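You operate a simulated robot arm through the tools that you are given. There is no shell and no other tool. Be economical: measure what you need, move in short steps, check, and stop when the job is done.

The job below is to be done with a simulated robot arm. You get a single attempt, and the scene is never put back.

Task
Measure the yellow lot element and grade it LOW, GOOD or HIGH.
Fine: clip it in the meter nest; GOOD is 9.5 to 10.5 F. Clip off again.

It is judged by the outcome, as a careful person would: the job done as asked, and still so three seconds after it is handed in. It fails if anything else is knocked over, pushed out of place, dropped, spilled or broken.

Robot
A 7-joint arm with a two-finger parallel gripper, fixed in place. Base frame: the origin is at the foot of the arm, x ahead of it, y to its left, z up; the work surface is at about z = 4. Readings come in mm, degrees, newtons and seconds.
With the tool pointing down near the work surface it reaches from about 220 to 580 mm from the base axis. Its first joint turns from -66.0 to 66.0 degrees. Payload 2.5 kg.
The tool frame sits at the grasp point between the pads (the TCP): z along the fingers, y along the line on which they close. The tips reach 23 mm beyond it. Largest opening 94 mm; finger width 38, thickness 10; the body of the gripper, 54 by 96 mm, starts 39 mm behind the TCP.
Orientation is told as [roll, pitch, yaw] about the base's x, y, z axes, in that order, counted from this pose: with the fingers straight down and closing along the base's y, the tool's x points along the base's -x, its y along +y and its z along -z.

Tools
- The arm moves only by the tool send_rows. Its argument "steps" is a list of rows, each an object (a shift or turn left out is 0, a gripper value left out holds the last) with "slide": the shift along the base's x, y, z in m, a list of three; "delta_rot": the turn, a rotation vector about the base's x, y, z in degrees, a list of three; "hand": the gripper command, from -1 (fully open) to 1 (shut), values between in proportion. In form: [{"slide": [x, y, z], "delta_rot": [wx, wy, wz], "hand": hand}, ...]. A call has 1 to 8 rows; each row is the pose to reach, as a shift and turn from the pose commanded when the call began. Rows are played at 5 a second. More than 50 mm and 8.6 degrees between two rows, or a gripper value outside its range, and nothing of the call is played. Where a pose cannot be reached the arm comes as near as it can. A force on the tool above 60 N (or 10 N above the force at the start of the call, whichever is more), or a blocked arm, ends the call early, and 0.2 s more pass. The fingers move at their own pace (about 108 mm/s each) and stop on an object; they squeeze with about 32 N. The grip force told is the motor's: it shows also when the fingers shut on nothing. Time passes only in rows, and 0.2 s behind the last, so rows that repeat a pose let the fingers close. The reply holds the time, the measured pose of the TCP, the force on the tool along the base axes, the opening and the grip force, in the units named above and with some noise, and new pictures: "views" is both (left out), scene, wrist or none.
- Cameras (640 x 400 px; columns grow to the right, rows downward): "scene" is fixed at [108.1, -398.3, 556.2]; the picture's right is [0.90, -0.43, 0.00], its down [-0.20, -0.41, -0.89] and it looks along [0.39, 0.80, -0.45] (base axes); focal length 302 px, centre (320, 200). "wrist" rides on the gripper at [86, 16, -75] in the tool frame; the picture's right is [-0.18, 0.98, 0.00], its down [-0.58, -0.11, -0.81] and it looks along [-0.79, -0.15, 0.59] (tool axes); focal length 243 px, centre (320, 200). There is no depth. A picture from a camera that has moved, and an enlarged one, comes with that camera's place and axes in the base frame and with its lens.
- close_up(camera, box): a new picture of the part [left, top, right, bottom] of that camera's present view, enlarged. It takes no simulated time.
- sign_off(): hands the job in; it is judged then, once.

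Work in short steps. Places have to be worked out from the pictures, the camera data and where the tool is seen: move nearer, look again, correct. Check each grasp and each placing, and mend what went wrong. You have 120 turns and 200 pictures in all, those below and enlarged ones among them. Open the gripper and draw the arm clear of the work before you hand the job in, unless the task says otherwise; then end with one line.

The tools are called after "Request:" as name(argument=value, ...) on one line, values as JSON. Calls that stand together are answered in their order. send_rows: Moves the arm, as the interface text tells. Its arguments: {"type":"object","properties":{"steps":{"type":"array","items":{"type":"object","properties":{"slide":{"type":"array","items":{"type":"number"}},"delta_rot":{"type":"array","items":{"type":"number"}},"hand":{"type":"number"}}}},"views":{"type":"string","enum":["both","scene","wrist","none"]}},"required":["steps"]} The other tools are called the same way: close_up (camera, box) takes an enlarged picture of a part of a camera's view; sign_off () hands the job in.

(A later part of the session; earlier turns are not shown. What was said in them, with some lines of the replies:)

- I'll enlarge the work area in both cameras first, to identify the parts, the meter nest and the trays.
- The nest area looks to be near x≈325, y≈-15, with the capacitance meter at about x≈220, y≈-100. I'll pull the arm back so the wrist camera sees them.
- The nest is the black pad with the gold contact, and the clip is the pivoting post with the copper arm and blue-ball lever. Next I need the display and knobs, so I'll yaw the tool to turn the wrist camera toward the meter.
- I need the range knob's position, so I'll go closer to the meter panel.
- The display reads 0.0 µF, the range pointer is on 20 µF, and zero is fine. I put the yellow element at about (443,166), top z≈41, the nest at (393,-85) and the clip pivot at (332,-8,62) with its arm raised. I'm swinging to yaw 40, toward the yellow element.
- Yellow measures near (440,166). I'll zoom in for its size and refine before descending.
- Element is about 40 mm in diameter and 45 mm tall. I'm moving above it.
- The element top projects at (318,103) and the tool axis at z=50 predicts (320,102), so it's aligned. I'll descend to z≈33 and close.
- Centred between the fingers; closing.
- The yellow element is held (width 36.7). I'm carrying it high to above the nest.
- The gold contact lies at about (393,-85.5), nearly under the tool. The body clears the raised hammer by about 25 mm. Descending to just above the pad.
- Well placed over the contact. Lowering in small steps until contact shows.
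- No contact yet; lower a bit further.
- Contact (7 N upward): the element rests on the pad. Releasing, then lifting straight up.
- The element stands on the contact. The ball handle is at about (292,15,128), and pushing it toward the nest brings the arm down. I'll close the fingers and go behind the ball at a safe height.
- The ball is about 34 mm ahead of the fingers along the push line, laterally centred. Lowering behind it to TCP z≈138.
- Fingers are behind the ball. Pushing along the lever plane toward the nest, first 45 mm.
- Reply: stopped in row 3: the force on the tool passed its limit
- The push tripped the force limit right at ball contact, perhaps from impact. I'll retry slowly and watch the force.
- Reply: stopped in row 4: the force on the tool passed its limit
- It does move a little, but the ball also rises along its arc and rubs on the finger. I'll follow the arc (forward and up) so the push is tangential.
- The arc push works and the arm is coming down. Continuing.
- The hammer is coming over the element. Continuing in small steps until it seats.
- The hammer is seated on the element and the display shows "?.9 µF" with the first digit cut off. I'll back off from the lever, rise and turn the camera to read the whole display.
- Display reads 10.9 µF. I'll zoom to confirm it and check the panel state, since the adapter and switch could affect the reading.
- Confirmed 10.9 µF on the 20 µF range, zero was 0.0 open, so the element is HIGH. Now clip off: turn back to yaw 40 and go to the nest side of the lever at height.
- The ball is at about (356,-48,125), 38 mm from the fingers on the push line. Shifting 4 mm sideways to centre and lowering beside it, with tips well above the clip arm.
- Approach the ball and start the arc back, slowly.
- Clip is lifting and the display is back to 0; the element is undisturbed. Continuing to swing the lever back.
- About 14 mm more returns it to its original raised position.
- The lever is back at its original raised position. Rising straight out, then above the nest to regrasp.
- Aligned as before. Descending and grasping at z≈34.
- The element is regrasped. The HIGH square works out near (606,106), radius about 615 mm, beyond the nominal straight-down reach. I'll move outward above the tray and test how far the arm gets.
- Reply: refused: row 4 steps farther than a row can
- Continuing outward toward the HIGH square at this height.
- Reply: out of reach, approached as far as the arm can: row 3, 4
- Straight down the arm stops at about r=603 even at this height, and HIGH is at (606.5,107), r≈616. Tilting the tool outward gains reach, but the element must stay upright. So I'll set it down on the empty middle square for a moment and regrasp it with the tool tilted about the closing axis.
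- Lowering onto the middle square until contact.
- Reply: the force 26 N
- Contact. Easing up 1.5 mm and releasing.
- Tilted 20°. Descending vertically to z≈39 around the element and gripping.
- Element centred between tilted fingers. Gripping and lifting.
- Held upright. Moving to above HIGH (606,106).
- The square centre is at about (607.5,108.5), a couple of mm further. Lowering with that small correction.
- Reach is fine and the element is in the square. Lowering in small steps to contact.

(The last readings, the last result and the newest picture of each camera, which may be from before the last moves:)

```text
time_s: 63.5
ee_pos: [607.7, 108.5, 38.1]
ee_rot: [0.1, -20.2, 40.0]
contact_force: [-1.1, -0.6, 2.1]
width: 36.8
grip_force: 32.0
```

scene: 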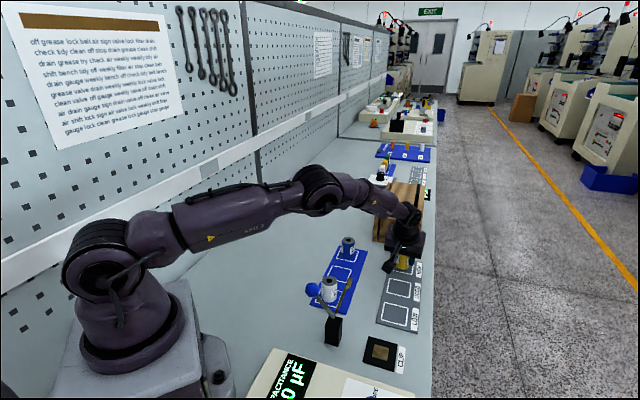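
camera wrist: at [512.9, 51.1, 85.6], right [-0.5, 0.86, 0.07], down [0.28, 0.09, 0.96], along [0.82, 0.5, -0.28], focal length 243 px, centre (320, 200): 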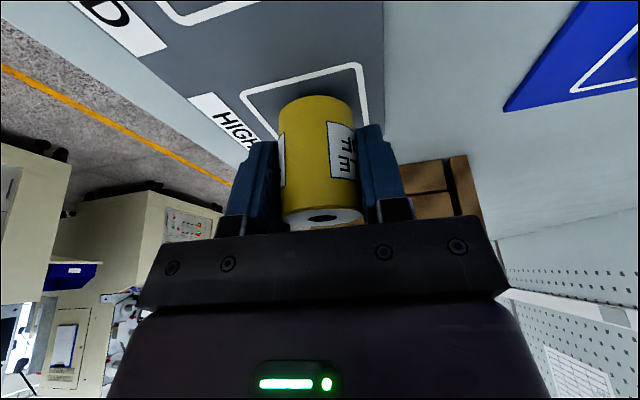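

Light contact. A further 0.7 mm, then open.

Request:
send_rows(steps=[{"slide": [0, 0, -0.0007]}, {"slide": [0, 0, -0.0007]}, {"slide": [0, 0, -0.0003], "hand": 0.2}, {"slide": [0, 0, 0], "hand": -0.5}, {"slide": [0, 0, 0], "hand": -0.5}, {"slide": [0, 0, 0], "hand": -0.5}])

Request:
close_up(camera="wrist", box=[180, 40, 440, 260])

```text
time_s: 64.9
ee_pos: [606.3, 107.0, 38.1]
ee_rot: [0.2, -20.3, 39.9]
contact_force: [-0.1, 0.3, 0.1]
width: 70.6
grip_force: 0.1
camera wrist: at [513.3, 50.7, 78.4], right [-0.5, 0.86, 0.07], down [0.28, 0.09, 0.96], along [0.82, 0.5, -0.28], focal length 243 px, centre (320, 200)
```

scene: 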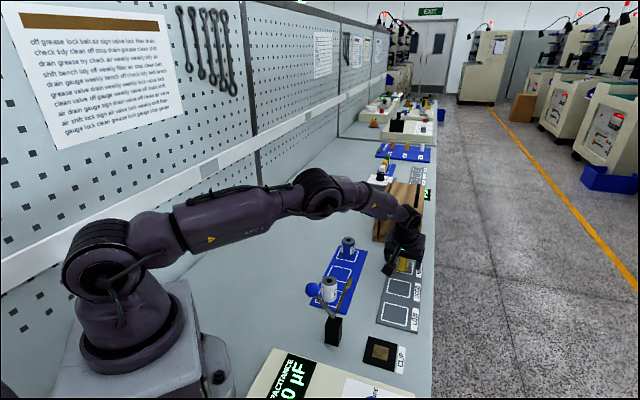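
wrist: 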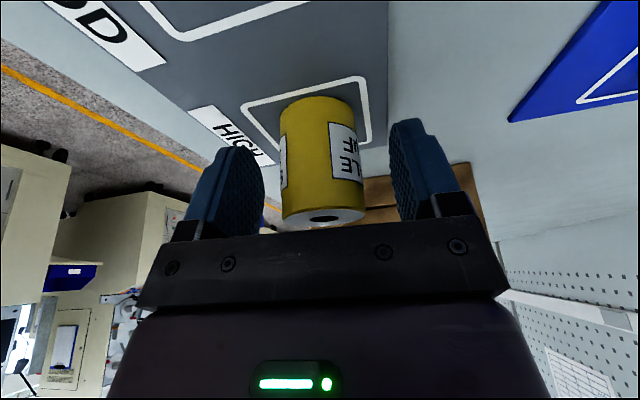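

```text
1.82 times, centred on (310, 150) of wrist
camera zoom: at [513.3, 50.7, 78.4], right [-0.5, 0.86, 0.07], down [0.28, 0.09, 0.96], along [0.82, 0.5, -0.28], focal length 441 px, centre (338, 291)
```

zoom: 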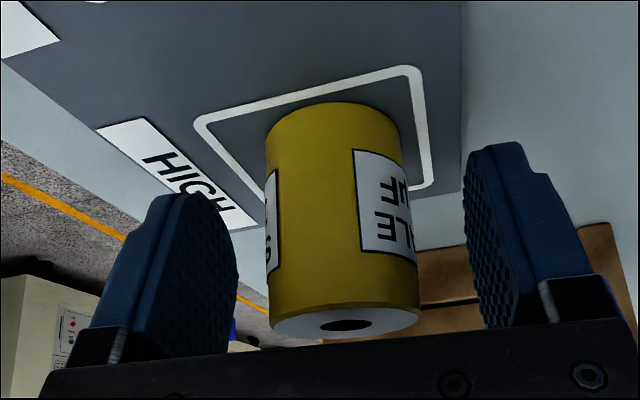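

Standing in the HIGH square. Raising vertically, then untilting and drawing back.

Request:
send_rows(steps=[{"slide": [0, 0, 0.025]}, {"slide": [0, 0, 0.055]}, {"slide": [0, 0, 0.085]}, {"slide": [-0.03, -0.01, 0.11]}, {"slide": [-0.06, -0.02, 0.14], "delta_rot": [-5.1, 6.1, 0]}, {"slide": [-0.1, -0.03, 0.16], "delta_rot": [-9.9, 11.8, 0]}, {"slide": [-0.14, -0.045, 0.18], "delta_rot": [-12.9, 15.3, 0]}, {"slide": [-0.18, -0.06, 0.2], "delta_rot": [-12.9, 15.3, 0]}])

Request:
close_up(camera="scene", box=[280, 220, 440, 400])

```text
time_s: 66.7
ee_pos: [427.4, 50.2, 237.6]
ee_rot: [0.2, -0.2, 40.0]
contact_force: [-0.9, 0.5, -0.6]
width: 70.7
grip_force: 0.0
camera wrist: at [348.8, 6.0, 311.7], right [-0.49, 0.87, 0.0], down [0.51, 0.29, 0.81], along [0.7, 0.4, -0.59], focal length 243 px, centre (320, 200)
```

scene: 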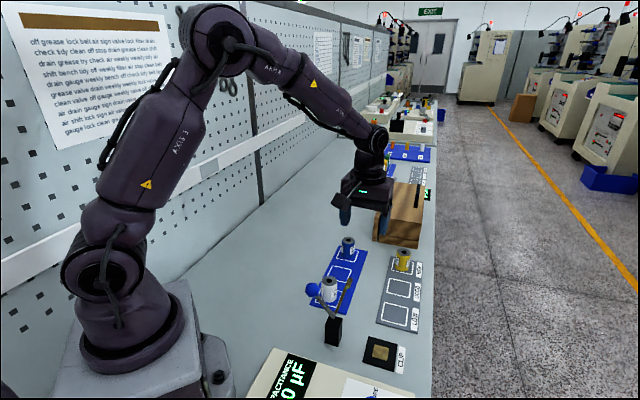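
wrist: 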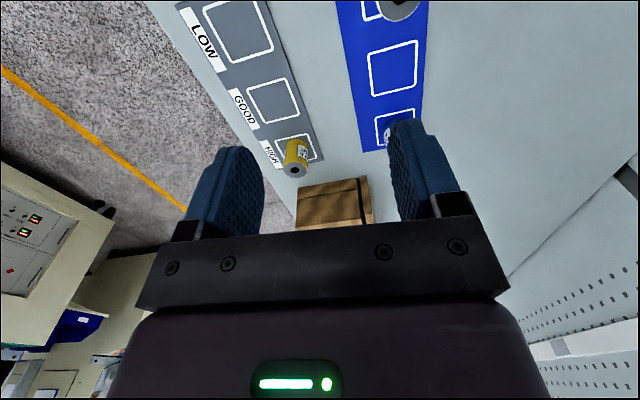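

```text
2.22 times, centred on (360, 310) of scene
camera zoom: at [108.1, -398.3, 556.2], right [0.9, -0.43, 0.0], down [-0.2, -0.41, -0.89], along [0.39, 0.8, -0.45], focal length 671 px, centre (231, -44)
```

zoom: 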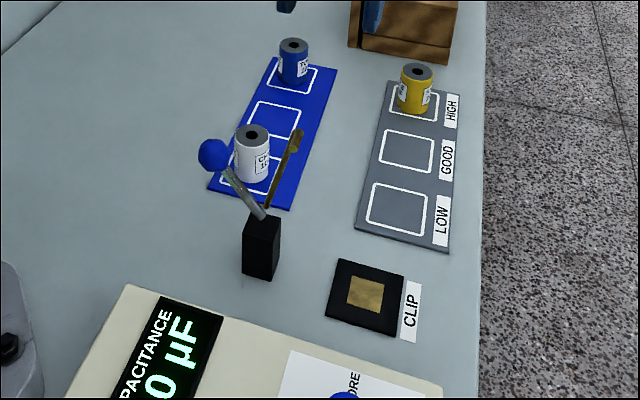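

The yellow element stands in the HIGH square, the clip is up, everything else is in place, and the arm is clear with the gripper open.

Request:
sign_off()

```text
The job is handed in.
```

The yellow lot element measured 10.9 µF, above the 10.5 limit, so I graded it HIGH: it stands in the HIGH square, the clip is off again, and the job is handed in.
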